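You operate a simulated robot arm through the tools that you are given. There is no shell and no other tool. Be economical: measure what you need, move in short steps, check, and stop when the job is done.

You run a simulated two-armed robot. Do the job below in one go: nothing can be reset, and whatever is moved stays where it is left.

TASK
Shut off the oil and the air and let both down to 0.
Fine: close each valve before letting it off; let-off valve closed again at the end.
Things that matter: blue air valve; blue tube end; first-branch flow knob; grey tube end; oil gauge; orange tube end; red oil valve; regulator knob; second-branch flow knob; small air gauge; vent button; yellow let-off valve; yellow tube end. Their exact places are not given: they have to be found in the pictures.

Only the result counts: the job must be done as asked and must still hold three seconds after the hand-in. Knocking over, shifting, dropping, spilling or breaking anything else fails it.

THE ROBOT
Two 7-joint arms with two-finger parallel grippers on one trunk, on a base that drives. Base frame: it is fixed to the floor where the robot stands at the start and does not move with it; the origin is under the middle of the robot, x ahead of it, y to its left, z up. Lengths are in m, angles in rad, forces in N, time in s.
The left shoulder is at the start at [-0.107, 0.119, 0.756], the right one opposite. With the tool pointing down near the work surface each hand reaches from about 0.1 to 0.5 m from the robot's upright axis, wherever it stands, measured 20 degrees to its own side. Places, roughly: blue air valve [1.3, 0.3, 1.2]; blue tube end [1.5, 0.5, 1]; first-branch flow knob [0.9, 0.1, 1.3]; grey tube end [2, 0.5, 1]; oil gauge [0.6, 0, 1.6]; orange tube end [2, 0.5, 1]; red oil valve [0.6, 0, 1.2]; regulator knob [1.2, 0.2, 1.2]; second-branch flow knob [1.1, 0.2, 1.2]; small air gauge [1.3, 0.2, 1.6]; vent button [1.2, 0.2, 1.1]; yellow let-off valve [0.8, 0.1, 1.2]; yellow tube end [1.75, 0.5, 1]. Payload 3.43 kg a hand.
Tool frame (each hand has its own): the origin (TCP) lies between the finger pads and is the grasp point; the fingertips stand 0.03 m ahead of it; z points along the fingers, y is the line along which they close. Largest opening 0.094 m; finger width 0.028, thickness 0.01; the body of the gripper, 0.05 by 0.096 m, starts 0.055 m behind the TCP.
Orientation is told as [roll, pitch, yaw] about the base's x, y, z axes, in that order, counted from this pose: with the fingers straight down and closing along the base's y, the tool's x points along the base's -x, its y along +y and its z along -z.

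THE INTERFACE
- The arms move only by the tool send_rows. It takes "left_targets", "right_targets" or both (then of equal length, played together; a hand with none holds still); each is a list of rows, each an object of numbers (a shift or turn left out is 0, a gripper value left out holds the last): "hand": the opening, from 0 (shut) to 1 (fully open); "x", "y", "z": the shift along the tool's x, y, z in m; "rx", "ry", "rz": the turn, a rotation vector about the tool's x, y, z in rad. In form: [{"hand": .., "x": .., "y": .., "z": .., "rx": .., "ry": .., "rz": ..}, ...]. A call has 1 to 20 rows; each row shifts and turns the commanded pose from where the row before left it, along the tool's axes as they then stand. Rows are played at 5 a second. More than 0.05 m and 0.15 rad between two rows, or a gripper value outside its range, and nothing of the call is played. A pose out of reach is approached as far as the arm can. The call stops where the force on the tool passes 40 N (or 10 N more than at its start, if that is more) or the arm is blocked; 0.2 s more then pass. The fingers move at their own pace (about 0.153 m/s each) and stop on an object; they squeeze with about 31 N. The grip force told is the motor's: it shows also when the fingers shut on nothing. Time passes only in rows, and 0.2 s behind the last, so rows that do not move let the fingers close. The reply holds the time, the measured pose of the TCP, the force on the tool along the base axes, the opening and the grip force, in the units named above and with some noise, with the torque about the TCP (base axes, N m) and any sound that the robot's microphone picked up, and new pictures: "pictures" is both (left out), scene, wrist or none (wrist: the cameras of the hands that moved).
- Cameras (640 x 400 px; columns grow to the right, rows downward): "scene" is now at [0.0501, 0.0155, 1.5116]; the picture's right is [0.14, -0.99, 0.00], its down [-0.29, -0.04, -0.96] and it looks along [0.95, 0.13, -0.29] (base axes); focal length 214 px, centre (320, 200). "left" rides on the left gripper at [0.076, -0.014, -0.102] in its tool frame; the picture's right is [0.18, 0.98, 0.00], its down [-0.75, 0.14, -0.64] and it looks along [-0.63, 0.12, 0.77] (tool axes); focal length 243 px, centre (320, 200). "right" rides on the right gripper at [0.076, 0.014, -0.102] in its tool frame; the picture's right is [-0.18, 0.98, 0.00], its down [-0.75, -0.14, -0.64] and it looks along [-0.63, -0.12, 0.77] (tool axes); focal length 243 px, centre (320, 200).
- lift_body(by): slides the trunk up (or, below 0, down) by that many m; the arms and the scene camera ride with it, the base frame stays. It gives what a move gives, with no picture.
- base_move(legs): drives the robot by 1 to 6 legs, each [ahead, left, turn to the left] in m, m and rad, along the robot's own axes; the way and the turn of a leg run together, so that a leg with both is an arc; at most 1.5 m and 3.142 rad a leg. The arms and the cameras ride along, it lands a little off, and it stops where it bumps. It gives what a move gives, and a new picture of the scene camera.
- turn_head(pan, tilt): turns the head with the scene camera to pan (to the left, within 2.496 rad either way) and tilt (down, from -0.506 to 1.204), counted from straight ahead of the robot. It gives what a move gives, and a new picture of the scene camera.
- measure_at(camera, pixels): for up to 12 pixels [column, row] of the newest picture of that camera ("zoom" is the newest enlarged one), the place [x, y, z] in the base frame of the surface seen there, good to about 0.002 m. The clock stands still meanwhile.
- enlarge(camera, box): a new picture of the part [left, top, right, bottom] of that camera's present view, enlarged. The clock stands still meanwhile.
- sign_off(): hands the job in; it is judged then, once.

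Work in short steps. Measure before you move; look again where a grasp or a placing could have gone wrong, and mend it. You have 80 turns and 260 pictures in all, those below and enlarged ones among them. Open the grippers and draw the arms clear of the work before you hand the job in, unless the task says otherwise; then end with one line.

The tools are called after "Call:" as name(argument=value, ...) on one line, values as JSON. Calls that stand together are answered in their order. send_rows: Moves the arms, as the interface text tells. Its arguments: {"type":"object","properties":{"left_targets":{"type":"array","items":{"type":"object","properties":{"hand":{"type":"number"},"x":{"type":"number"},"y":{"type":"number"},"z":{"type":"number"},"rx":{"type":"number"},"ry":{"type":"number"},"rz":{"type":"number"}}}},"right_targets":{"type":"array","items":{"type":"object","properties":{"hand":{"type":"number"},"x":{"type":"number"},"y":{"type":"number"},"z":{"type":"number"},"rx":{"type":"number"},"ry":{"type":"number"},"rz":{"type":"number"}}}},"pictures":{"type":"string","enum":["both","scene","wrist","none"]}},"required":[]} The other tools are called the same way: lift_body (by) slides the trunk up or down; base_move (legs) drives the base; turn_head (pan, tilt) turns the head that bears the scene camera; measure_at (camera, pixels) gives the place of the surface under pixels of a picture; enlarge (camera, box) takes an enlarged picture of a part of a camera's view; sign_off () hands the job in.

At the start:

```text
time: 0.0
left_tcp_pos: [0.4268, 0.2105, 0.9997]
left_orientation: [-0.002, 0.001, 0.001]
left_wrist_force: [0.6, -0.1, 1.1]
left_wrist_torque: [0.01, 0.0, -0.02]
left_width: 0.0943
left_gripper_force: 0.0
right_tcp_pos: [0.2813, -0.0964, 1.1501]
right_orientation: [0.0, 0.001, 0.002]
right_wrist_force: [0.2, 0.4, 0.2]
right_wrist_torque: [-0.01, 0.01, 0.02]
right_width: 0.0939
right_gripper_force: 0.1
trunk travel left (down, up): [-0.178, 0.158]
robot x, y, heading: [-0.0009, -0.0006, 0.004]
head pan, tilt: [0.14, 0.293]
```

scene: 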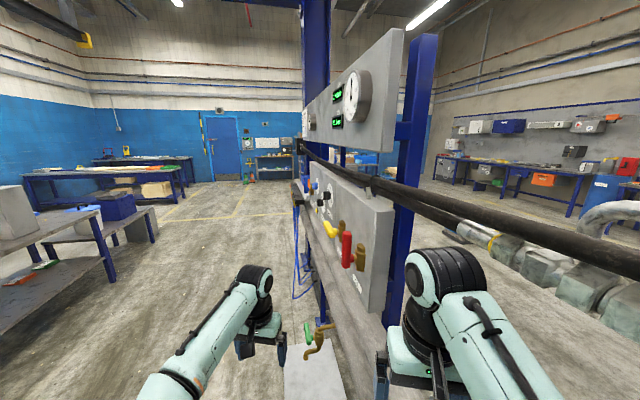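
right: 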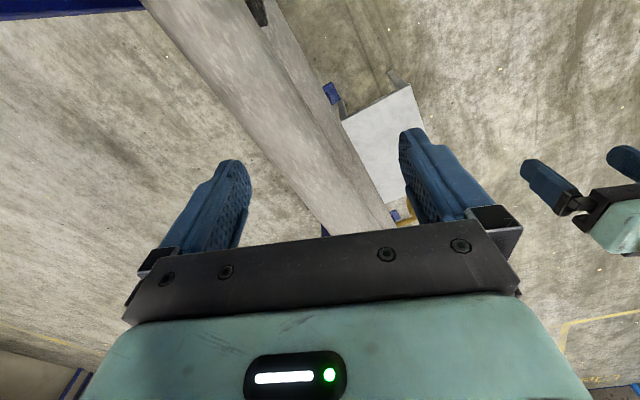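
left: 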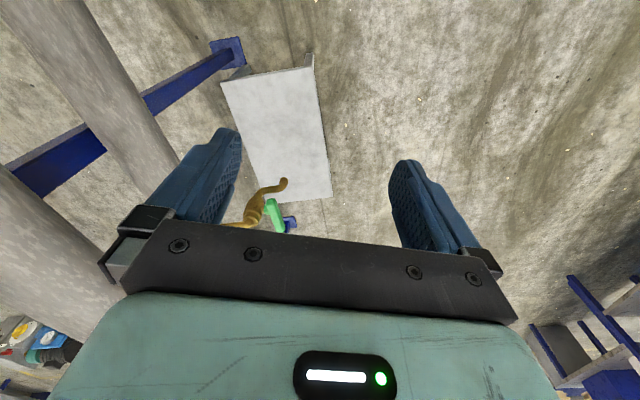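

The panel stands ahead, seen at a slant (valves near pixel 350,245). I enlarge the panel parts to see the valves and gauges.

Call:
enlarge(camera="scene", box=[285, 160, 405, 300])

Call:
enlarge(camera="scene", box=[290, 40, 410, 150])

Call:
measure_at(camera="scene", pixels=[[346, 240], [360, 258], [331, 230], [375, 230], [340, 195], [378, 270], [355, 88], [310, 186], [320, 340], [312, 390], [365, 285], [310, 120]])

```text
2.86 times, centred on (345, 230) of scene
```

zoom: 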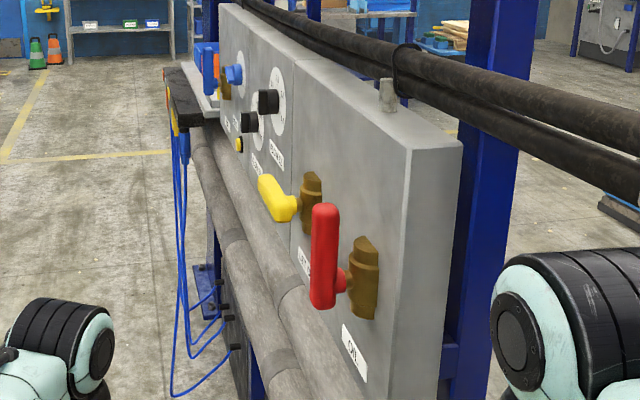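

```text
3.64 times, centred on (350, 95) of scene
```

zoom: 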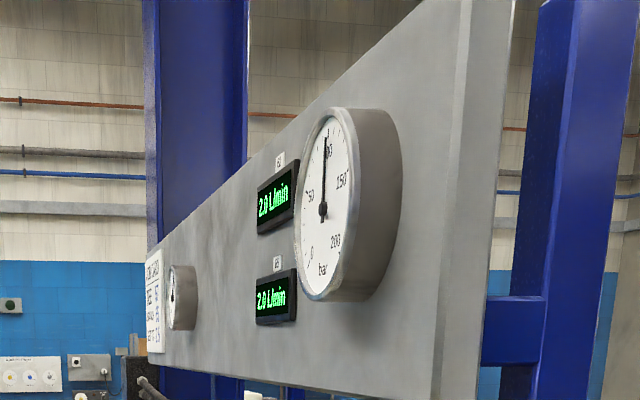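

```text
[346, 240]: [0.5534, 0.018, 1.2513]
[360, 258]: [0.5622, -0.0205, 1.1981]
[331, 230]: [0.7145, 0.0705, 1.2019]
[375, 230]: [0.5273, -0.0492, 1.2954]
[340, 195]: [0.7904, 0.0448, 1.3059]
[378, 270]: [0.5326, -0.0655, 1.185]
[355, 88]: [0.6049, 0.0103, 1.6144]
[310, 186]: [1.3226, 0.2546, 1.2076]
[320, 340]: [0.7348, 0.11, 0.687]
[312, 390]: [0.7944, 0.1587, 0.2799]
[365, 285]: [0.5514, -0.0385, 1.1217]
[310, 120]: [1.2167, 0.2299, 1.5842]
```

The red handle (346,240) is up-and-down, in line with its body (open), and the yellow one lies across (closed). I measure the panel plane to plan the drive.

Call:
enlarge(camera="scene", box=[290, 160, 350, 240])

Call:
measure_at(camera="scene", pixels=[[385, 250], [362, 215], [350, 205], [330, 190], [318, 182], [388, 120], [340, 130], [322, 140], [375, 285], [355, 250], [308, 360], [340, 370]])

```text
5.00 times, centred on (320, 200) of scene
```

zoom: 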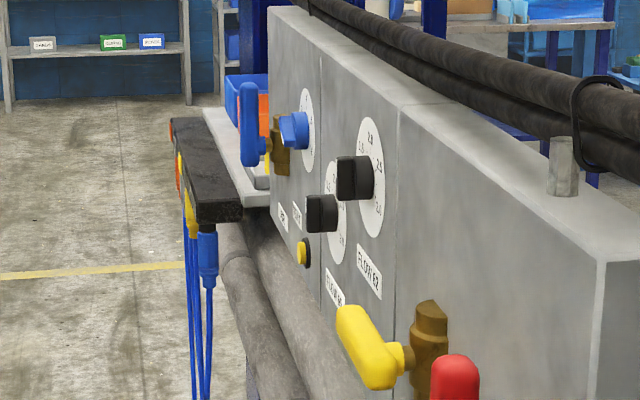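

```text
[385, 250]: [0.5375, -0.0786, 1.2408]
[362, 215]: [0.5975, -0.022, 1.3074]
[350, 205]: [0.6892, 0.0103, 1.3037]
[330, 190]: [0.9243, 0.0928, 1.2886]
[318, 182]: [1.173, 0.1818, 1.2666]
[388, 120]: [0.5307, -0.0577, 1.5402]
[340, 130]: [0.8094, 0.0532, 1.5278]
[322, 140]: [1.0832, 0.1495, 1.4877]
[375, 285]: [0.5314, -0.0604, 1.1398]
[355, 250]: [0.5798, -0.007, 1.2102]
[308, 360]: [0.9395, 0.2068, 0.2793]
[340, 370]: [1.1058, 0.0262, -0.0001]
```

I check how far the left bench and the low white tray are before driving out in front of the panel.

Call:
measure_at(camera="scene", pixels=[[5, 300], [60, 230], [100, 300], [140, 240], [286, 390], [318, 372], [345, 395], [316, 345], [310, 336], [298, 290], [150, 230], [290, 370]])

Call:
turn_head(pan=1.4, tilt=0.5)

```text
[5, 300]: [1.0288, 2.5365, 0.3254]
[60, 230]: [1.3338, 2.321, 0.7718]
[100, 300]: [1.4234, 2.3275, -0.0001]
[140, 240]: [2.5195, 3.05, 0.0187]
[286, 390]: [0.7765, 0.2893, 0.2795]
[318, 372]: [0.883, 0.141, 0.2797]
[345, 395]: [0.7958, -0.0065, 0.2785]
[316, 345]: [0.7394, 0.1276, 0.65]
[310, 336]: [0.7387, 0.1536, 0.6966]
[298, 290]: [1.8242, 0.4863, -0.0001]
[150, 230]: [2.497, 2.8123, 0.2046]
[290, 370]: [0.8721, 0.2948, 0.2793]
```

```text
time: 1.4
left_tcp_pos: [0.4276, 0.2109, 0.9989]
left_orientation: [0.0, 0.0, 0.001]
left_wrist_force: [-0.6, 0.4, 0.5]
left_wrist_torque: [0.01, 0.02, 0.03]
left_width: 0.094
left_gripper_force: 0.0
right_tcp_pos: [0.281, -0.097, 1.1504]
right_orientation: [0.001, -0.001, 0.0]
right_wrist_force: [0.4, 1.1, 0.6]
right_wrist_torque: [0.01, 0.0, 0.02]
right_width: 0.094
right_gripper_force: 0.1
trunk travel left (down, up): [-0.178, 0.158]
robot x, y, heading: [0.0018, 0.0004, -0.002]
head pan, tilt: [1.4, 0.499]
```

scene: 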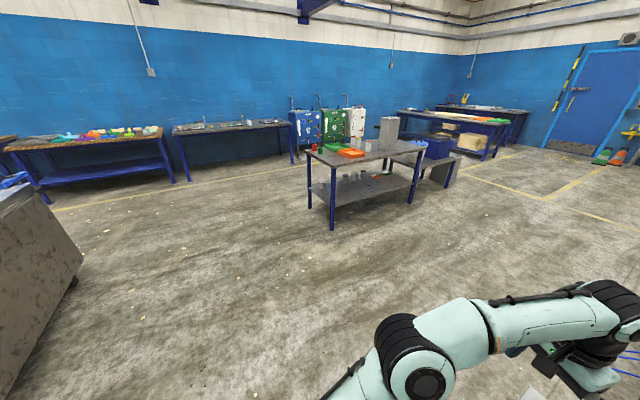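

The floor to the left is clear. I drive left, ahead, then turn to face the panel about 0.85 m off, at the oil valves.

Call:
base_move(legs=[[-0.05, 0.81, 0], [0.45, 0, 0], [0, 0, -1.225]])

Call:
turn_head(pan=0.3, tilt=0.2)

```text
time: 14.3
left_tcp_pos: [0.7513, 0.4689, 0.9999]
left_orientation: [0.0, 0.0, -1.225]
left_wrist_force: [-0.3, 0.8, -0.2]
left_wrist_torque: [0.03, 0.0, 0.02]
left_width: 0.0941
left_gripper_force: 0.1
right_tcp_pos: [0.4132, 0.5038, 1.1494]
right_orientation: [-0.001, 0.0, -1.224]
right_wrist_force: [-0.7, -0.7, -0.5]
right_wrist_torque: [0.02, 0.01, 0.0]
right_width: 0.094
right_gripper_force: 0.0
trunk travel left (down, up): [-0.178, 0.158]
robot x, y, heading: [0.4106, 0.799, -1.227]
head pan, tilt: [1.4, 0.499]
```

scene: 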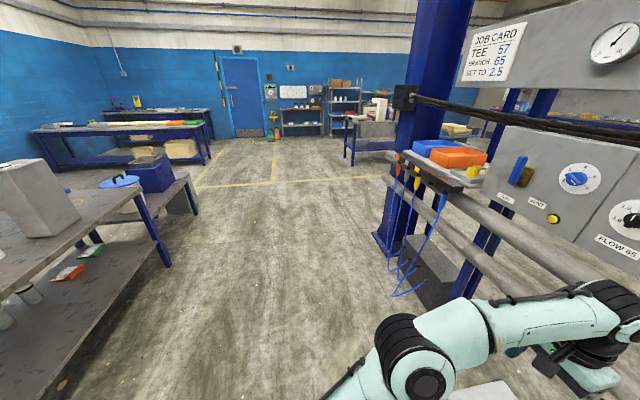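

```text
time: 15.6
left_tcp_pos: [0.7513, 0.4693, 0.999]
left_orientation: [-0.001, 0.0, -1.228]
left_wrist_force: [-0.4, -0.3, 1.0]
left_wrist_torque: [0.0, 0.04, -0.01]
left_width: 0.0937
left_gripper_force: 0.1
right_tcp_pos: [0.4123, 0.5033, 1.1504]
right_orientation: [0.0, -0.001, -1.224]
right_wrist_force: [0.5, 0.1, -0.6]
right_wrist_torque: [0.01, 0.03, 0.0]
right_width: 0.0939
right_gripper_force: 0.1
trunk travel left (down, up): [-0.178, 0.158]
robot x, y, heading: [0.4104, 0.7974, -1.223]
head pan, tilt: [0.3, 0.201]
```

scene: 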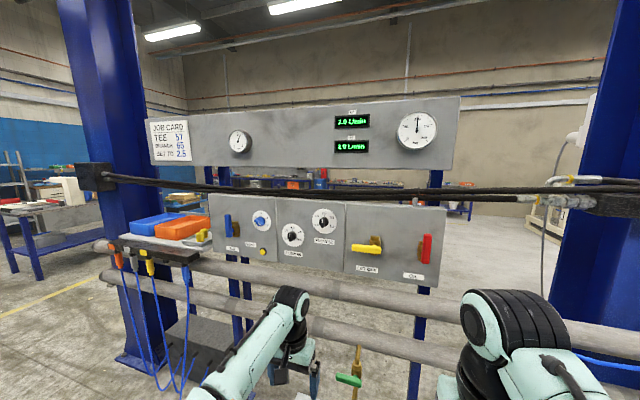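

Whole panel is in view now: red valve (427,248), yellow (365,249), vent (263,252), blue (228,225). I enlarge and measure each.

Call:
enlarge(camera="scene", box=[340, 195, 450, 295])

Call:
measure_at(camera="zoom", pixels=[[498, 250], [498, 330], [498, 390], [465, 310], [240, 310], [75, 310], [150, 310], [200, 260], [250, 305], [50, 250], [350, 200], [320, 40]])

Call:
enlarge(camera="scene", box=[205, 185, 345, 285])

Call:
measure_at(camera="scene", pixels=[[228, 216], [228, 225], [228, 234], [235, 228], [263, 252], [250, 235], [290, 278], [390, 340], [380, 300], [355, 360], [350, 378], [330, 186]])

```text
4.00 times, centred on (395, 245) of scene
```

zoom: 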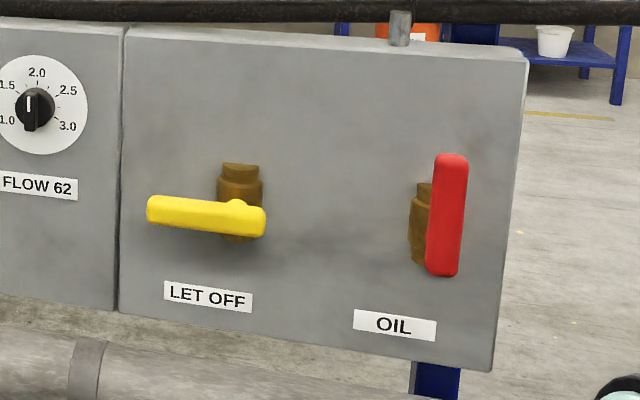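

```text
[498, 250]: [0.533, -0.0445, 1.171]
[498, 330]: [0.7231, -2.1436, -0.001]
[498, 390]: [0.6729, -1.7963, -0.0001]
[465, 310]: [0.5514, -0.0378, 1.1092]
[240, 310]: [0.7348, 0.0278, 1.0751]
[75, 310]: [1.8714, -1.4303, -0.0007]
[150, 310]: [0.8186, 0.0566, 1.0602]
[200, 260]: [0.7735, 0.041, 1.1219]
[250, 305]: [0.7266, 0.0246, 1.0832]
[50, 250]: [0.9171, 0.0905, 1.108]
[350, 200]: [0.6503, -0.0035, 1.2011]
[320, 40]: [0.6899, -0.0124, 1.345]
```

```text
4.00 times, centred on (275, 235) of scene
```

zoom: 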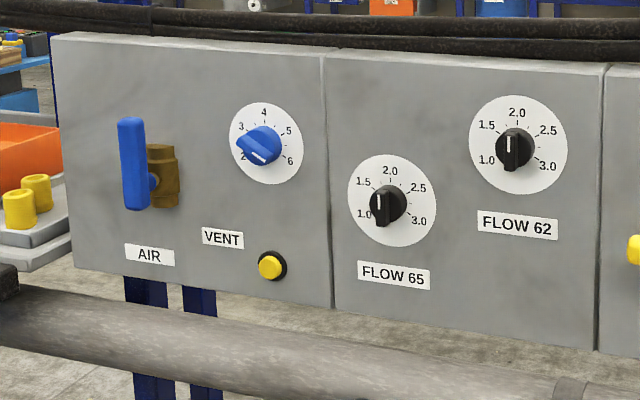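

```text
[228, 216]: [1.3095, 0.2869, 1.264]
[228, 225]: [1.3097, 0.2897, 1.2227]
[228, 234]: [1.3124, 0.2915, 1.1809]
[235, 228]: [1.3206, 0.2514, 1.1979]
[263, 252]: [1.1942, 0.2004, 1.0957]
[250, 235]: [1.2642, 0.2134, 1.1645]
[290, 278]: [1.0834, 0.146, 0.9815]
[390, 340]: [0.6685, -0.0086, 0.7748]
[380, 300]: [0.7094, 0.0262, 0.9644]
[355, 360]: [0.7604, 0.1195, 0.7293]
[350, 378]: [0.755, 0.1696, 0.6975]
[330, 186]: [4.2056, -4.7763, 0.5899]
```

I measure the red and yellow handles themselves, and the gauges' present readings.

Call:
measure_at(camera="scene", pixels=[[428, 236], [427, 248], [426, 261], [419, 254], [354, 248], [366, 249], [379, 250], [374, 239], [359, 246], [423, 250], [431, 250], [367, 257]])

Call:
enlarge(camera="scene", box=[140, 95, 460, 185])

```text
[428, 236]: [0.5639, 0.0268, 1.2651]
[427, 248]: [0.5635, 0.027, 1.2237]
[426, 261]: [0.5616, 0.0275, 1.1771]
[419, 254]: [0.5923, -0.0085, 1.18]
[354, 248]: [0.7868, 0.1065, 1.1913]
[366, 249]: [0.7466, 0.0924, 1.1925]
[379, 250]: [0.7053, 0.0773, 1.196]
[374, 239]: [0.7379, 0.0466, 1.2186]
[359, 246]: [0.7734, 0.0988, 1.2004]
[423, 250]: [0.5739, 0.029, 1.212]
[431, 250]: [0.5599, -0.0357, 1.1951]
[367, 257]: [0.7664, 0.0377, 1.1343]
```

```text
2.00 times, centred on (300, 140) of scene
```

zoom: 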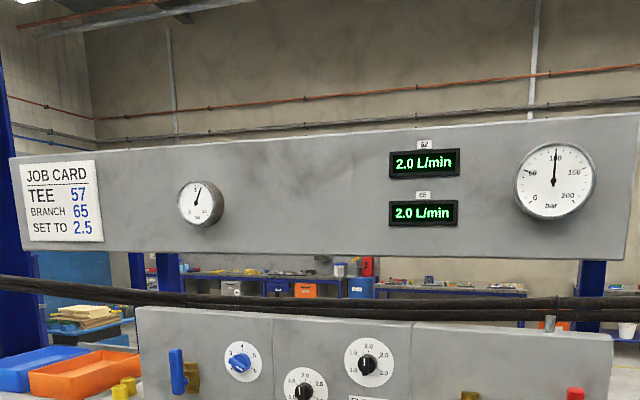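

Handles stand about 0.06 m off the panel; red pivot near u=0.54, yellow pivot near its right end. I raise the trunk and tilt the right hand forward (clear of the panel), then check the cable position.

Call:
lift_body(by=0.13)

Call:
measure_at(camera="scene", pixels=[[300, 188], [400, 192], [450, 190], [250, 186]])

Call:
send_rows(right_targets=[{"ry": -0.1428, "hand": 1}, {"ry": -0.1428}, {"ry": -0.1428}, {"ry": -0.1428}, {"ry": -0.1428}, {"ry": -0.1428}, {"ry": -0.1428}, {"ry": -0.1428}, {"ry": -0.1428}, {"ry": -0.1428}, {"ry": -0.1428}])

```text
time: 17.2
left_tcp_pos: [0.7518, 0.4704, 1.1291]
left_orientation: [-0.001, 0.001, -1.228]
left_wrist_force: [0.3, -0.2, 0.2]
left_wrist_torque: [0.01, 0.01, 0.03]
left_width: 0.0941
left_gripper_force: 0.0
right_tcp_pos: [0.4123, 0.5035, 1.2799]
right_orientation: [0.0, -0.003, -1.227]
right_wrist_force: [0.4, -0.4, -0.2]
right_wrist_torque: [0.0, 0.04, -0.04]
right_width: 0.0941
right_gripper_force: 0.0
trunk travel left (down, up): [-0.308, 0.028]
robot x, y, heading: [0.4072, 0.7997, -1.229]
head pan, tilt: [0.3, 0.201]
```

```text
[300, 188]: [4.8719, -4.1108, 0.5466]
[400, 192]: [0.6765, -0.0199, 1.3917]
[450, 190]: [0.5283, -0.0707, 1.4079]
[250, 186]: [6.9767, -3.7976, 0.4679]
```

```text
time: 19.6
left_tcp_pos: [0.7506, 0.4698, 1.1309]
left_orientation: [0.002, 0.0, -1.228]
left_wrist_force: [0.2, -0.6, -0.2]
left_wrist_torque: [0.01, -0.04, -0.01]
left_width: 0.0941
left_gripper_force: 0.2
right_tcp_pos: [0.412, 0.5043, 1.2804]
right_orientation: [3.08, -1.57, 1.979]
right_wrist_force: [-1.1, -0.8, 0.4]
right_wrist_torque: [0.01, 0.0, 0.0]
right_width: 0.094
right_gripper_force: 0.2
trunk travel left (down, up): [-0.308, 0.028]
robot x, y, heading: [0.4085, 0.8018, -1.233]
head pan, tilt: [0.3, 0.201]
```

scene: 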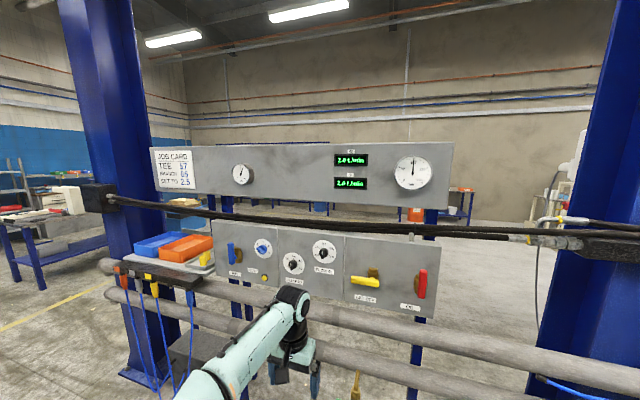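
right: 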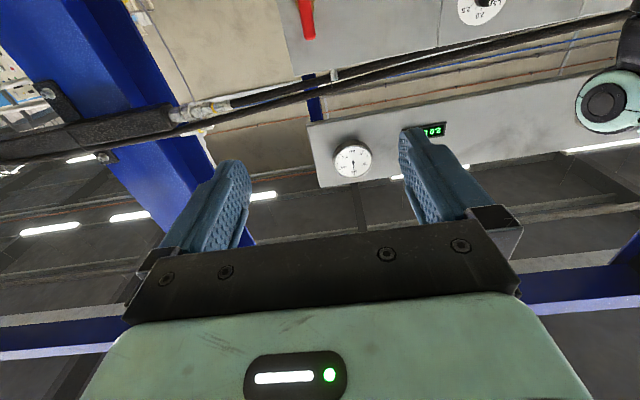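

Hand points at the panel now. I drive 0.22 m nearer, then look closely at the valves.

Call:
base_move(legs=[[0.22, 0, 0]])

Call:
turn_head(pan=-0.1, tilt=0.35)

```text
time: 21.3
left_tcp_pos: [0.8246, 0.2652, 1.1293]
left_orientation: [0.001, 0.0, -1.228]
left_wrist_force: [0.8, -0.5, -0.5]
left_wrist_torque: [0.04, 0.06, -0.02]
left_width: 0.0939
left_gripper_force: 0.1
right_tcp_pos: [0.4842, 0.2989, 1.2795]
right_orientation: [-3.137, -1.571, 1.91]
right_wrist_force: [0.2, -0.6, -0.5]
right_wrist_torque: [0.0, 0.01, -0.03]
right_width: 0.0939
right_gripper_force: 0.0
trunk travel left (down, up): [-0.308, 0.028]
robot x, y, heading: [0.4795, 0.5971, -1.231]
head pan, tilt: [0.3, 0.201]
```

scene: 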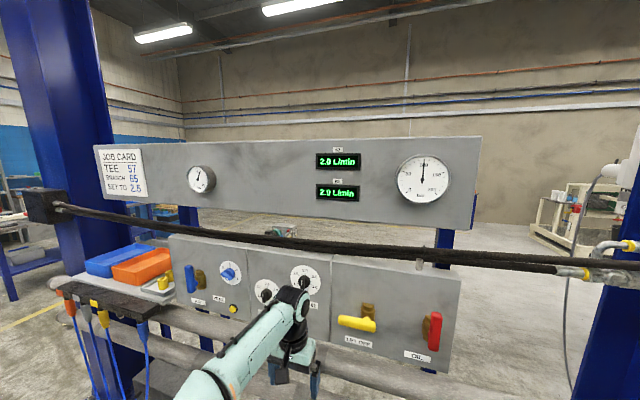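

```text
time: 22.1
left_tcp_pos: [0.8235, 0.2642, 1.1306]
left_orientation: [0.0, -0.001, -1.229]
left_wrist_force: [-0.4, -0.1, -0.1]
left_wrist_torque: [0.02, 0.0, 0.01]
left_width: 0.0945
left_gripper_force: 0.1
right_tcp_pos: [0.4856, 0.2991, 1.2791]
right_orientation: [-3.13, -1.571, 1.905]
right_wrist_force: [0.5, -0.8, 0.9]
right_wrist_torque: [0.01, 0.02, -0.01]
right_width: 0.0936
right_gripper_force: 0.2
trunk travel left (down, up): [-0.308, 0.028]
robot x, y, heading: [0.4804, 0.5988, -1.227]
head pan, tilt: [-0.099, 0.351]
```

scene: 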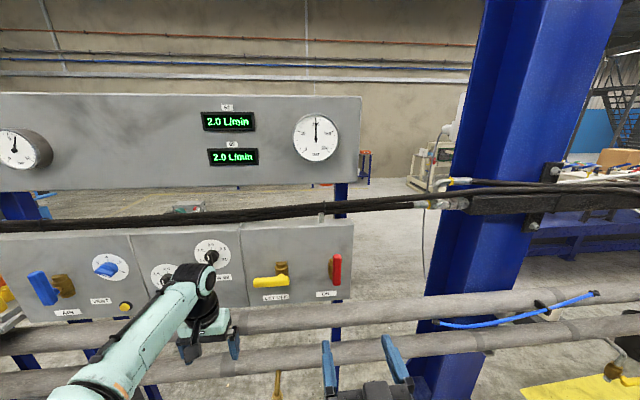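

I enlarge the red and yellow valves at (335,270) and (270,282) and measure body and handle.

Call:
enlarge(camera="scene", box=[245, 235, 365, 310])

Call:
measure_at(camera="scene", pixels=[[337, 257], [337, 270], [337, 283], [331, 270], [330, 280], [331, 263], [255, 284], [270, 282], [288, 280], [282, 265], [280, 288], [281, 275]])

```text
5.33 times, centred on (305, 272) of scene
```

zoom: 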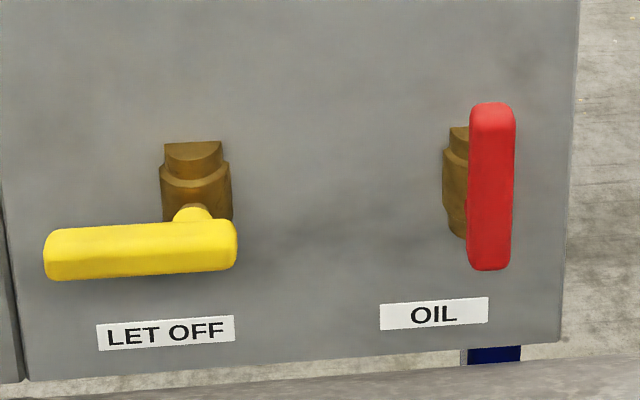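

```text
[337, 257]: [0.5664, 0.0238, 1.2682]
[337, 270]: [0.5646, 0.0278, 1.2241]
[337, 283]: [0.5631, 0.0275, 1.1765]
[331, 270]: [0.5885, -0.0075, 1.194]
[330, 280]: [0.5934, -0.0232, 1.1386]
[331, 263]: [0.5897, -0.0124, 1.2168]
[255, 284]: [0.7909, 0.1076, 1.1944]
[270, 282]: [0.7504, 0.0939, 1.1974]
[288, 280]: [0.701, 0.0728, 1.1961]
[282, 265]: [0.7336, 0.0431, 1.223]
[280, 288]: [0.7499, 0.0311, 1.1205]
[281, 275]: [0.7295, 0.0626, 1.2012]
```

Red pivot is about u=0.541, z=1.198, front face 0.061 m off the panel. I line the open right hand up and come to about 0.1 m short, then check.

Call:
send_rows(right_targets=[{"x": 0.04, "y": -0.009}, {"x": 0.041, "y": -0.0085}, {"z": 0.045}, {"z": 0.045}, {"z": 0.045}, {"z": 0.045}])

```text
time: 23.5
left_tcp_pos: [0.8238, 0.2635, 1.1302]
left_orientation: [0.001, 0.001, -1.229]
left_wrist_force: [-0.2, 0.8, 0.0]
left_wrist_torque: [0.01, -0.01, 0.02]
left_width: 0.094
left_gripper_force: 0.0
right_tcp_pos: [0.5468, 0.108, 1.2267]
right_orientation: [-0.115, -1.57, -1.111]
right_wrist_force: [0.9, 0.6, -1.0]
right_wrist_torque: [0.01, -0.01, 0.03]
right_width: 0.0939
right_gripper_force: 0.1
right hand out of reach, approached as far as the arm can: row 2
trunk travel left (down, up): [-0.308, 0.028]
robot x, y, heading: [0.4798, 0.5944, -1.226]
head pan, tilt: [-0.099, 0.351]
```

scene: 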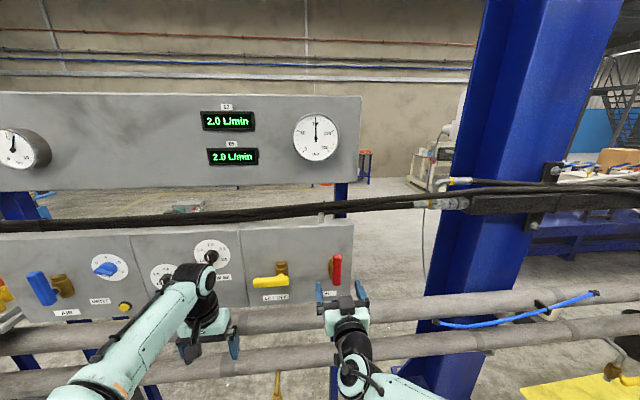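
right: 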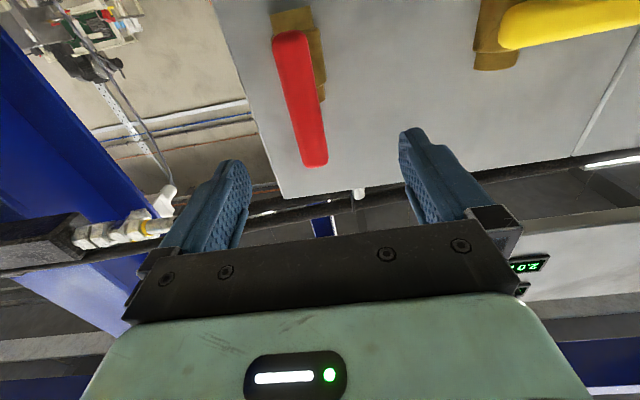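

Row 2 could not be reached fully; measured u=0.551, w=0.143, z=1.227. I correct down by 0.028 and right by 0.01 now that it's further out.

Call:
send_rows(right_targets=[{"x": 0.014, "y": -0.005}, {"x": 0.014, "y": -0.005}])

```text
time: 24.1
left_tcp_pos: [0.8244, 0.2638, 1.1299]
left_orientation: [0.001, 0.0, -1.228]
left_wrist_force: [-0.3, 0.1, 0.3]
left_wrist_torque: [-0.01, -0.01, -0.01]
left_width: 0.0942
left_gripper_force: 0.1
right_tcp_pos: [0.5356, 0.1068, 1.1999]
right_orientation: [2.87, -1.569, 2.187]
right_wrist_force: [0.0, -0.1, 0.3]
right_wrist_torque: [0.01, -0.01, 0.02]
right_width: 0.0944
right_gripper_force: 0.1
trunk travel left (down, up): [-0.308, 0.028]
robot x, y, heading: [0.4811, 0.5975, -1.232]
head pan, tilt: [-0.099, 0.351]
```

scene: 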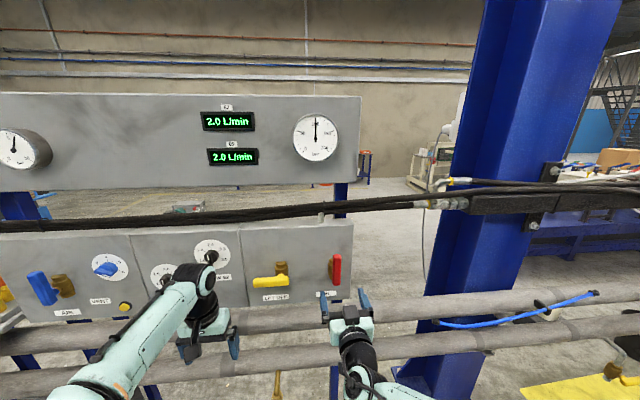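
right: 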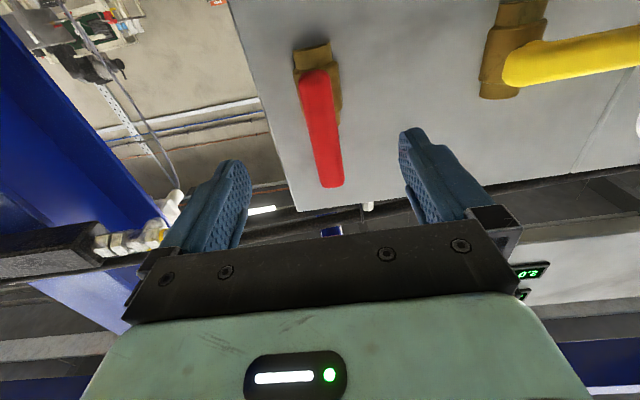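

Aligned: u=0.540, z=1.200, w=0.146. I go in 0.072 m so the fingers straddle the red bar.

Call:
send_rows(right_targets=[{"z": 0.036}, {"z": 0.036}])

```text
time: 24.7
left_tcp_pos: [0.8237, 0.264, 1.13]
left_orientation: [0.0, 0.0, -1.23]
left_wrist_force: [-0.2, 0.0, -0.1]
left_wrist_torque: [0.01, -0.04, 0.0]
left_width: 0.0943
left_gripper_force: 0.1
right_tcp_pos: [0.5599, 0.0369, 1.1982]
right_orientation: [2.88, -1.571, 2.175]
right_wrist_force: [0.0, -0.7, 0.4]
right_wrist_torque: [0.03, 0.04, -0.03]
right_width: 0.0941
right_gripper_force: 0.1
trunk travel left (down, up): [-0.308, 0.028]
robot x, y, heading: [0.4822, 0.5938, -1.227]
head pan, tilt: [-0.099, 0.351]
```

scene: 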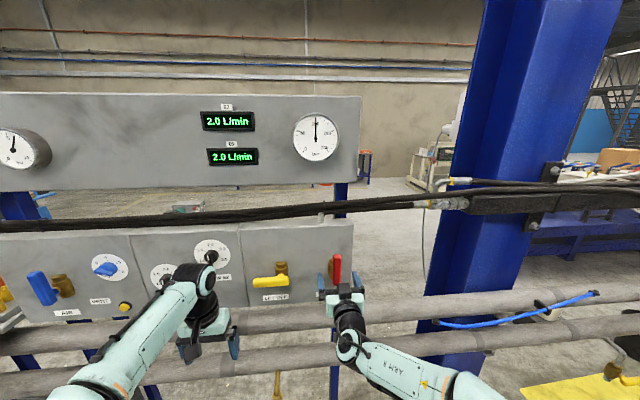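
right: 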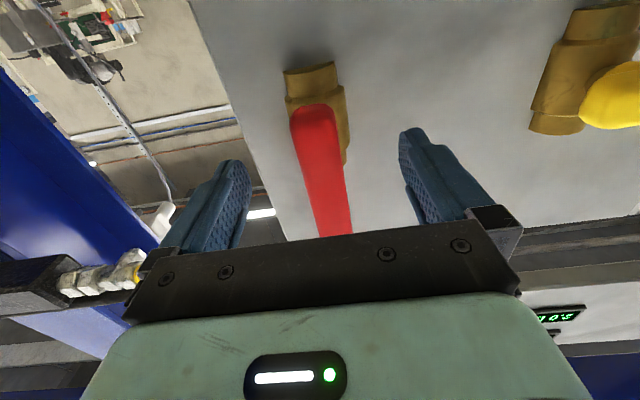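

The red bar sits between the fingers. I close the hand.

Call:
send_rows(right_targets=[{"hand": 0}, {}, {}])

```text
time: 25.5
left_tcp_pos: [0.8251, 0.2643, 1.1302]
left_orientation: [0.001, 0.0, -1.229]
left_wrist_force: [0.1, 0.2, 0.3]
left_wrist_torque: [0.0, -0.02, 0.05]
left_width: 0.0941
left_gripper_force: 0.0
right_tcp_pos: [0.561, 0.0382, 1.1969]
right_orientation: [-2.952, -1.571, 1.727]
right_wrist_force: [0.5, 1.0, 0.1]
right_wrist_torque: [0.01, -0.01, 0.05]
right_width: 0.0242
right_gripper_force: 44.8
trunk travel left (down, up): [-0.308, 0.028]
robot x, y, heading: [0.4841, 0.5971, -1.226]
head pan, tilt: [-0.099, 0.351]
```

scene: 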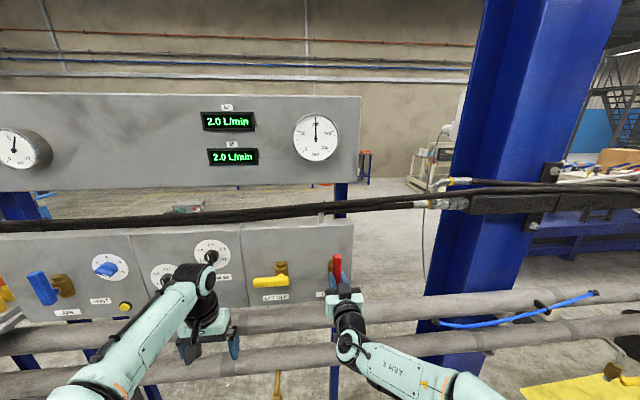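
right: 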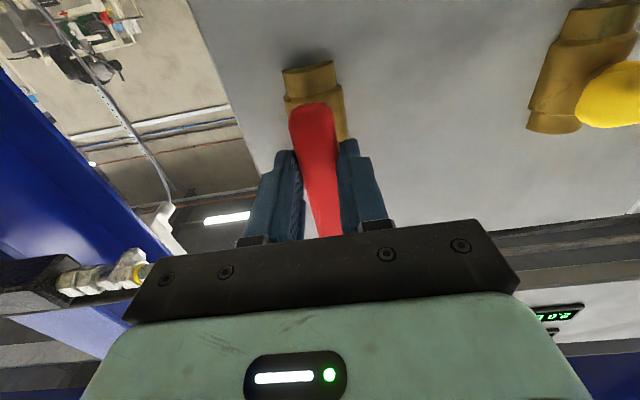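

Gripped at 24 mm width. I turn it counter-clockwise (rz negative), a few rows first to feel the direction.

Call:
send_rows(right_targets=[{"rz": -0.1}, {"rz": -0.1}, {"rz": -0.1}], pictures="scene")

```text
time: 26.3
left_tcp_pos: [0.8252, 0.2638, 1.1297]
left_orientation: [-0.002, -0.001, -1.228]
left_wrist_force: [-0.4, -0.2, -0.2]
left_wrist_torque: [-0.02, 0.03, 0.0]
left_width: 0.0939
left_gripper_force: 0.2
right_tcp_pos: [0.5627, 0.0398, 1.1983]
right_orientation: [-1.569, -1.266, 0.348]
right_wrist_force: [11.6, -1.4, 1.6]
right_wrist_torque: [0.33, 0.03, 0.31]
right_width: 0.0245
right_gripper_force: 45.0
trunk travel left (down, up): [-0.308, 0.028]
robot x, y, heading: [0.4822, 0.5953, -1.227]
head pan, tilt: [-0.099, 0.351]
```

scene: 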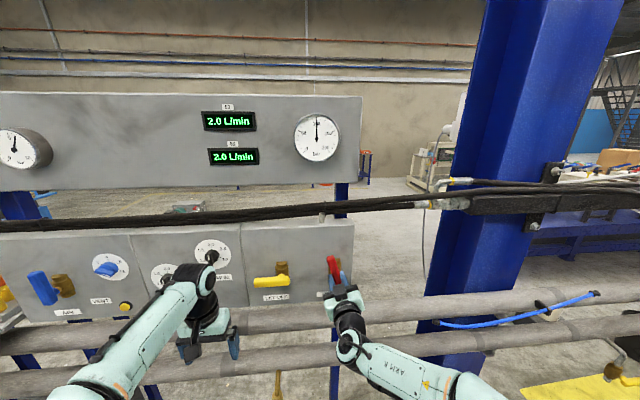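

The bar follows but with 11 N sideways, so the pivot lies a bit below my grip. I carry on turning with a slight tangential shift.

Call:
send_rows(right_targets=[{"rz": -0.1, "y": 0.004}, {"rz": -0.1, "y": 0.001}, {"rz": -0.1, "y": 0.001}, {"rz": -0.1, "y": 0.001}], pictures="scene")

```text
time: 27.3
left_tcp_pos: [0.8249, 0.2654, 1.1291]
left_orientation: [0.0, 0.001, -1.231]
left_wrist_force: [0.9, 0.2, 0.3]
left_wrist_torque: [0.01, -0.01, -0.01]
left_width: 0.0942
left_gripper_force: 0.2
right_tcp_pos: [0.5657, 0.0391, 1.1971]
right_orientation: [-1.575, -0.87, 0.345]
right_wrist_force: [7.0, -2.8, 5.7]
right_wrist_torque: [0.02, 0.03, 0.03]
right_width: 0.0244
right_gripper_force: 44.7
trunk travel left (down, up): [-0.308, 0.028]
robot x, y, heading: [0.4806, 0.5951, -1.226]
head pan, tilt: [-0.099, 0.351]
```

scene: 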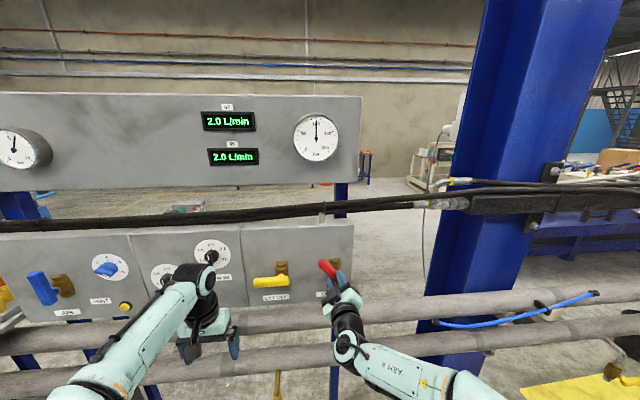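

The bar is following (now about 40 degrees). I keep turning to reach 90 degrees.

Call:
send_rows(right_targets=[{"rz": -0.1, "y": 0.001}, {"rz": -0.1, "y": 0.001}, {"rz": -0.1, "y": 0.001}, {"rz": -0.1, "y": 0.001}, {"rz": -0.1, "y": 0.001}, {"rz": -0.1, "y": 0.001}, {"rz": -0.1, "y": 0.001}, {"rz": -0.1, "y": 0.001}], pictures="scene")

```text
time: 29.1
left_tcp_pos: [0.8234, 0.2648, 1.1293]
left_orientation: [-0.001, 0.0, -1.227]
left_wrist_force: [-0.5, -0.2, 0.6]
left_wrist_torque: [0.01, 0.01, 0.0]
left_width: 0.0941
left_gripper_force: 0.2
right_tcp_pos: [0.5683, 0.0414, 1.1902]
right_orientation: [-1.571, -0.069, 0.342]
right_wrist_force: [2.8, -4.9, 8.0]
right_wrist_torque: [-0.16, 0.04, 0.18]
right_width: 0.0243
right_gripper_force: 45.0
trunk travel left (down, up): [-0.308, 0.028]
robot x, y, heading: [0.4833, 0.5997, -1.228]
head pan, tilt: [-0.099, 0.351]
```

scene: 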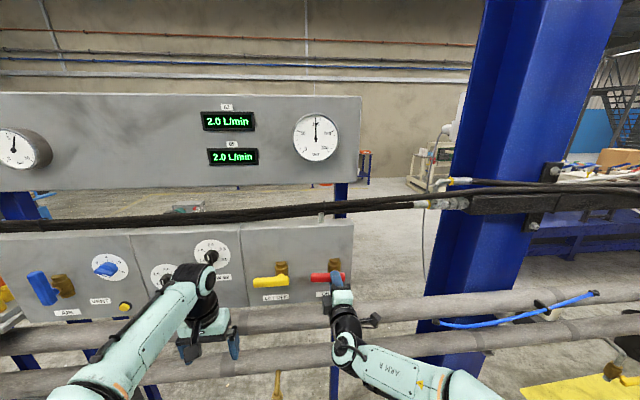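

Nearly across. A little more turn, against the stop, then look at the flow and gauge.

Call:
send_rows(right_targets=[{"rz": -0.07, "y": 0.001}, {"rz": -0.05}, {}, {}])

Call:
enlarge(camera="scene", box=[190, 90, 370, 320])

```text
time: 30.1
left_tcp_pos: [0.8242, 0.2637, 1.1289]
left_orientation: [0.0, 0.0, -1.228]
left_wrist_force: [0.4, -1.1, 0.1]
left_wrist_torque: [0.01, -0.01, 0.0]
left_width: 0.0939
left_gripper_force: 0.0
right_tcp_pos: [0.5679, 0.0407, 1.1897]
right_orientation: [-1.574, 0.049, 0.343]
right_wrist_force: [4.7, -10.4, 12.9]
right_wrist_torque: [0.31, -1.74, -0.24]
right_width: 0.0245
right_gripper_force: 44.7
trunk travel left (down, up): [-0.308, 0.028]
robot x, y, heading: [0.4791, 0.5994, -1.227]
head pan, tilt: [-0.099, 0.351]
```

scene: 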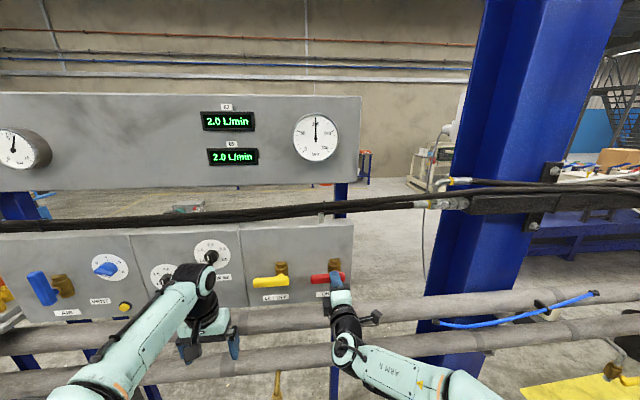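
right: 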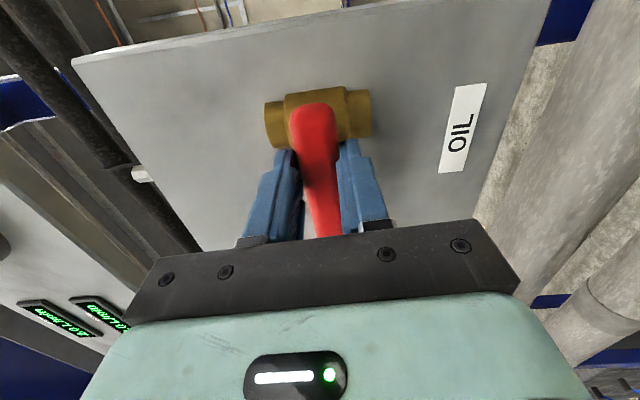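

```text
1.74 times, centred on (280, 205) of scene
```

zoom: 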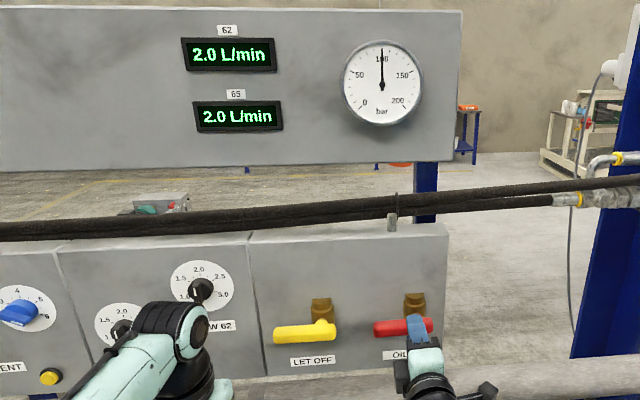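

The stop is reached (1.7 N m): red is across, gauge still 100 bar trapped. I let go, back off and shift 0.16 m left to the yellow valve.

Call:
send_rows(right_targets=[{"hand": 0.6, "rz": 0.05}, {}, {"z": -0.035}, {"z": -0.04}, {"x": -0.04}, {"x": -0.04}, {"x": -0.04}, {"x": -0.04}])

```text
time: 31.9
left_tcp_pos: [0.8254, 0.2644, 1.13]
left_orientation: [0.001, 0.001, -1.229]
left_wrist_force: [0.3, -0.5, -0.2]
left_wrist_torque: [-0.01, 0.02, -0.01]
left_width: 0.0937
left_gripper_force: 0.1
right_tcp_pos: [0.6961, 0.1698, 1.1884]
right_orientation: [-1.569, 0.0, 0.343]
right_wrist_force: [0.6, -0.1, -0.6]
right_wrist_torque: [0.0, 0.01, -0.05]
right_width: 0.0562
right_gripper_force: 0.1
trunk travel left (down, up): [-0.308, 0.028]
robot x, y, heading: [0.4811, 0.6026, -1.228]
head pan, tilt: [-0.099, 0.351]
```

scene: 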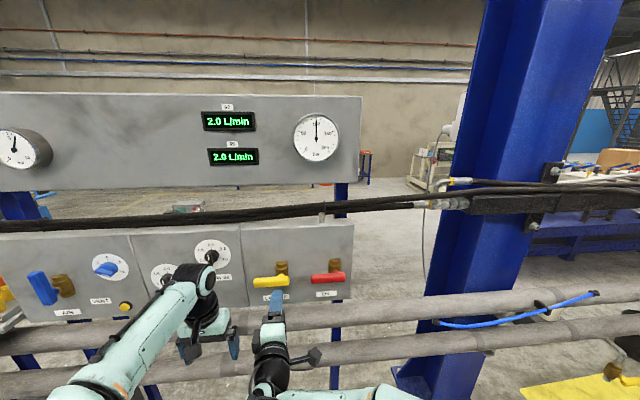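
right: 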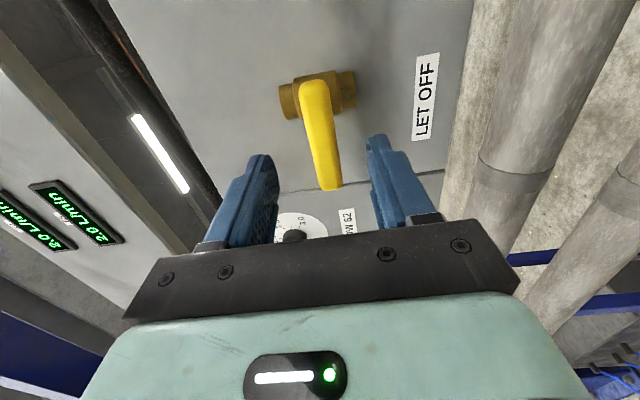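

Yellow bar lies between the fingers' lines. I go in 0.078 m and close.

Call:
send_rows(right_targets=[{"z": 0.039, "x": 0.002}, {"z": 0.039, "x": 0.001}, {}, {"hand": 0}, {}, {}])

```text
time: 33.3
left_tcp_pos: [0.8247, 0.2652, 1.131]
left_orientation: [0.0, 0.0, -1.23]
left_wrist_force: [0.8, -0.1, -0.3]
left_wrist_torque: [0.0, 0.02, -0.02]
left_width: 0.094
left_gripper_force: 0.0
right_tcp_pos: [0.7173, 0.0928, 1.1906]
right_orientation: [-1.577, -0.001, 0.343]
right_wrist_force: [2.8, -4.6, 12.0]
right_wrist_torque: [-0.22, -0.13, 0.05]
right_width: 0.0246
right_gripper_force: 45.5
trunk travel left (down, up): [-0.308, 0.028]
robot x, y, heading: [0.4807, 0.5936, -1.231]
head pan, tilt: [-0.099, 0.351]
```

scene: 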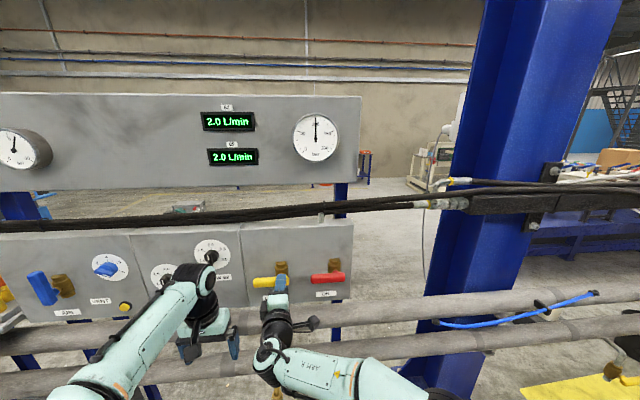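
right: 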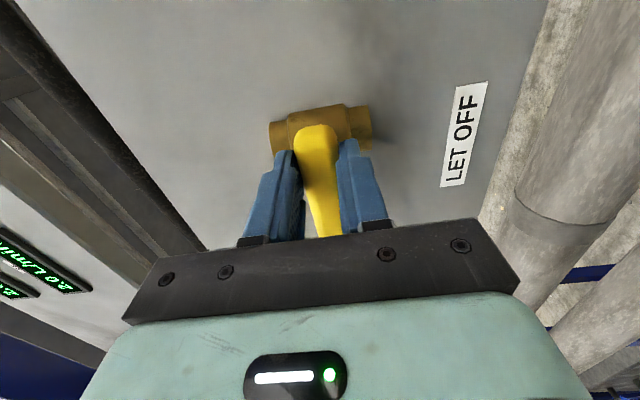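

Gripped. The 12 N upward says to ease up 2 mm; then turn clockwise (rz positive) to open.

Call:
send_rows(right_targets=[{"y": -0.002}, {"rz": 0.1, "y": -0.0007}, {"rz": 0.1, "y": -0.0007}, {"rz": 0.1, "y": -0.0007}, {"rz": 0.1, "y": -0.0007}], pictures="scene")

```text
time: 34.5
left_tcp_pos: [0.8234, 0.2659, 1.1288]
left_orientation: [-0.001, 0.0, -1.228]
left_wrist_force: [-0.1, 0.5, 0.4]
left_wrist_torque: [0.0, 0.01, -0.03]
left_width: 0.0939
left_gripper_force: 0.0
right_tcp_pos: [0.7182, 0.0938, 1.1892]
right_orientation: [-1.56, -0.401, 0.341]
right_wrist_force: [-5.7, 9.0, -17.2]
right_wrist_torque: [0.16, 0.16, 0.32]
right_width: 0.0246
right_gripper_force: 44.9
trunk travel left (down, up): [-0.308, 0.028]
robot x, y, heading: [0.4793, 0.5963, -1.23]
head pan, tilt: [-0.099, 0.351]
```

scene: 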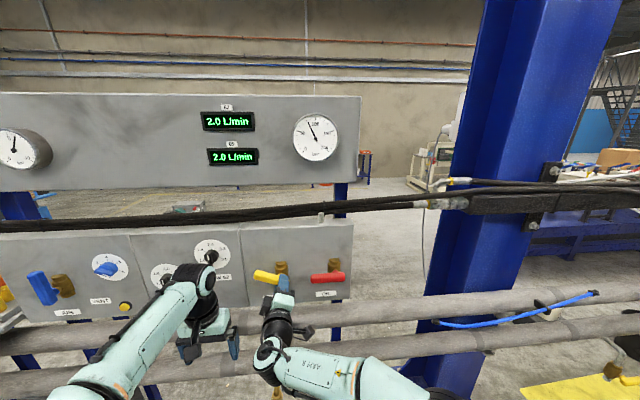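

The oil gauge is dropping. I ease down 2 mm, turn a bit further and wait.

Call:
send_rows(right_targets=[{"y": 0.003}, {"rz": 0.1}, {"rz": 0.1}, {"rz": 0.1}, {"rz": 0.1}, {}, {}, {}, {}, {}, {}, {}, {}], pictures="scene")

```text
time: 37.3
left_tcp_pos: [0.8237, 0.2649, 1.1305]
left_orientation: [0.0, 0.001, -1.23]
left_wrist_force: [-0.3, -0.2, 0.6]
left_wrist_torque: [0.04, -0.03, 0.01]
left_width: 0.0941
left_gripper_force: 0.1
right_tcp_pos: [0.7192, 0.0922, 1.1869]
right_orientation: [-1.563, -0.798, 0.338]
right_wrist_force: [-2.8, 10.7, -21.7]
right_wrist_torque: [0.47, 0.23, 0.06]
right_width: 0.0244
right_gripper_force: 45.3
trunk travel left (down, up): [-0.308, 0.028]
robot x, y, heading: [0.4788, 0.5973, -1.231]
head pan, tilt: [-0.099, 0.351]
```

scene: 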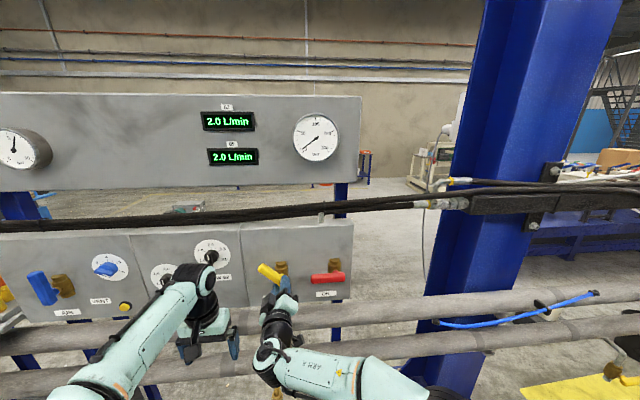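

Gauge is near 10 bar. I ease down 3 mm and wait 3 s more.

Call:
send_rows(right_targets=[{"x": 0.002, "y": 0.002}, {}, {}, {}, {}, {}, {}, {}, {}, {}, {}, {}, {}, {}, {}, {}], pictures="none")

Call:
enlarge(camera="scene", box=[275, 95, 355, 180])

```text
time: 40.7
left_tcp_pos: [0.8245, 0.2655, 1.1306]
left_orientation: [-0.001, -0.001, -1.228]
left_wrist_force: [0.5, 0.3, -0.1]
left_wrist_torque: [0.01, 0.0, 0.0]
left_width: 0.0937
left_gripper_force: 0.0
right_tcp_pos: [0.7186, 0.0926, 1.1863]
right_orientation: [-1.572, -0.799, 0.345]
right_wrist_force: [-2.2, 8.0, -13.8]
right_wrist_torque: [0.25, 0.14, 0.09]
right_width: 0.0244
right_gripper_force: 44.9
trunk travel left (down, up): [-0.308, 0.028]
robot x, y, heading: [0.4799, 0.5991, -1.23]
head pan, tilt: [-0.099, 0.351]
```

```text
4.71 times, centred on (315, 138) of scene
```

zoom: 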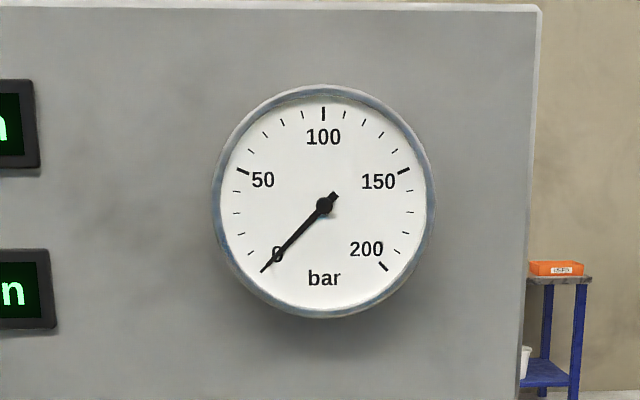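

The oil gauge reads 0. I wait a bit more, then turn yellow back to its closed stop.

Call:
send_rows(right_targets=[{}, {}, {}, {}, {}, {}, {}, {}, {}, {}, {"rz": -0.1}, {"rz": -0.1}, {"rz": -0.1}, {"rz": -0.1}, {"rz": -0.1}, {"rz": -0.1}, {"rz": -0.1}], pictures="scene")

```text
time: 44.3
left_tcp_pos: [0.8243, 0.2638, 1.1297]
left_orientation: [0.001, 0.001, -1.229]
left_wrist_force: [-0.3, 0.2, 0.1]
left_wrist_torque: [0.01, 0.0, 0.03]
left_width: 0.0938
left_gripper_force: 0.0
right_tcp_pos: [0.7182, 0.0931, 1.1885]
right_orientation: [-1.574, -0.1, 0.344]
right_wrist_force: [2.3, 3.1, -3.2]
right_wrist_torque: [0.05, 0.06, 0.28]
right_width: 0.0242
right_gripper_force: 45.2
trunk travel left (down, up): [-0.308, 0.028]
robot x, y, heading: [0.4831, 0.5952, -1.23]
head pan, tilt: [-0.099, 0.351]
```

scene: 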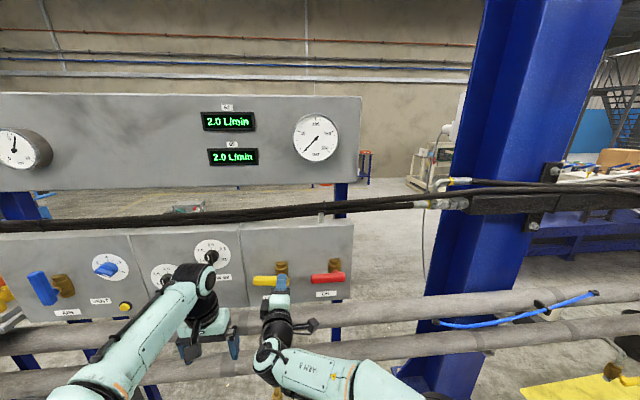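

I turn the last 0.16 rad against the closed stop.

Call:
send_rows(right_targets=[{"rz": -0.1}, {"rz": -0.05}, {"rz": -0.02}, {}], pictures="scene")

```text
time: 45.3
left_tcp_pos: [0.824, 0.2663, 1.1309]
left_orientation: [0.0, -0.002, -1.229]
left_wrist_force: [0.3, 0.0, -0.3]
left_wrist_torque: [0.01, 0.02, -0.01]
left_width: 0.0941
left_gripper_force: 0.1
right_tcp_pos: [0.7167, 0.0923, 1.1902]
right_orientation: [-1.576, 0.067, 0.343]
right_wrist_force: [1.5, 0.7, 9.7]
right_wrist_torque: [0.31, -1.31, -0.09]
right_width: 0.025
right_gripper_force: 44.9
trunk travel left (down, up): [-0.308, 0.028]
robot x, y, heading: [0.4851, 0.5932, -1.231]
head pan, tilt: [-0.099, 0.351]
```

scene: 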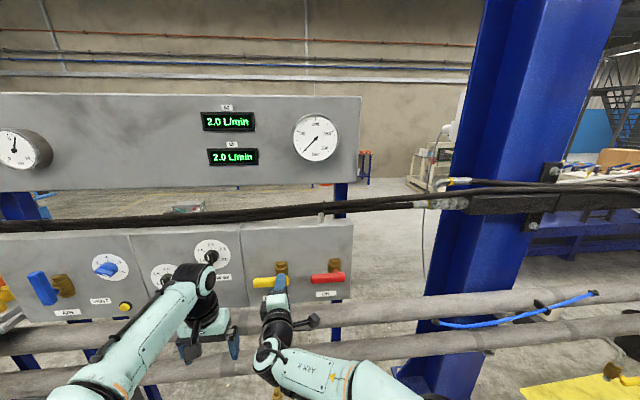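

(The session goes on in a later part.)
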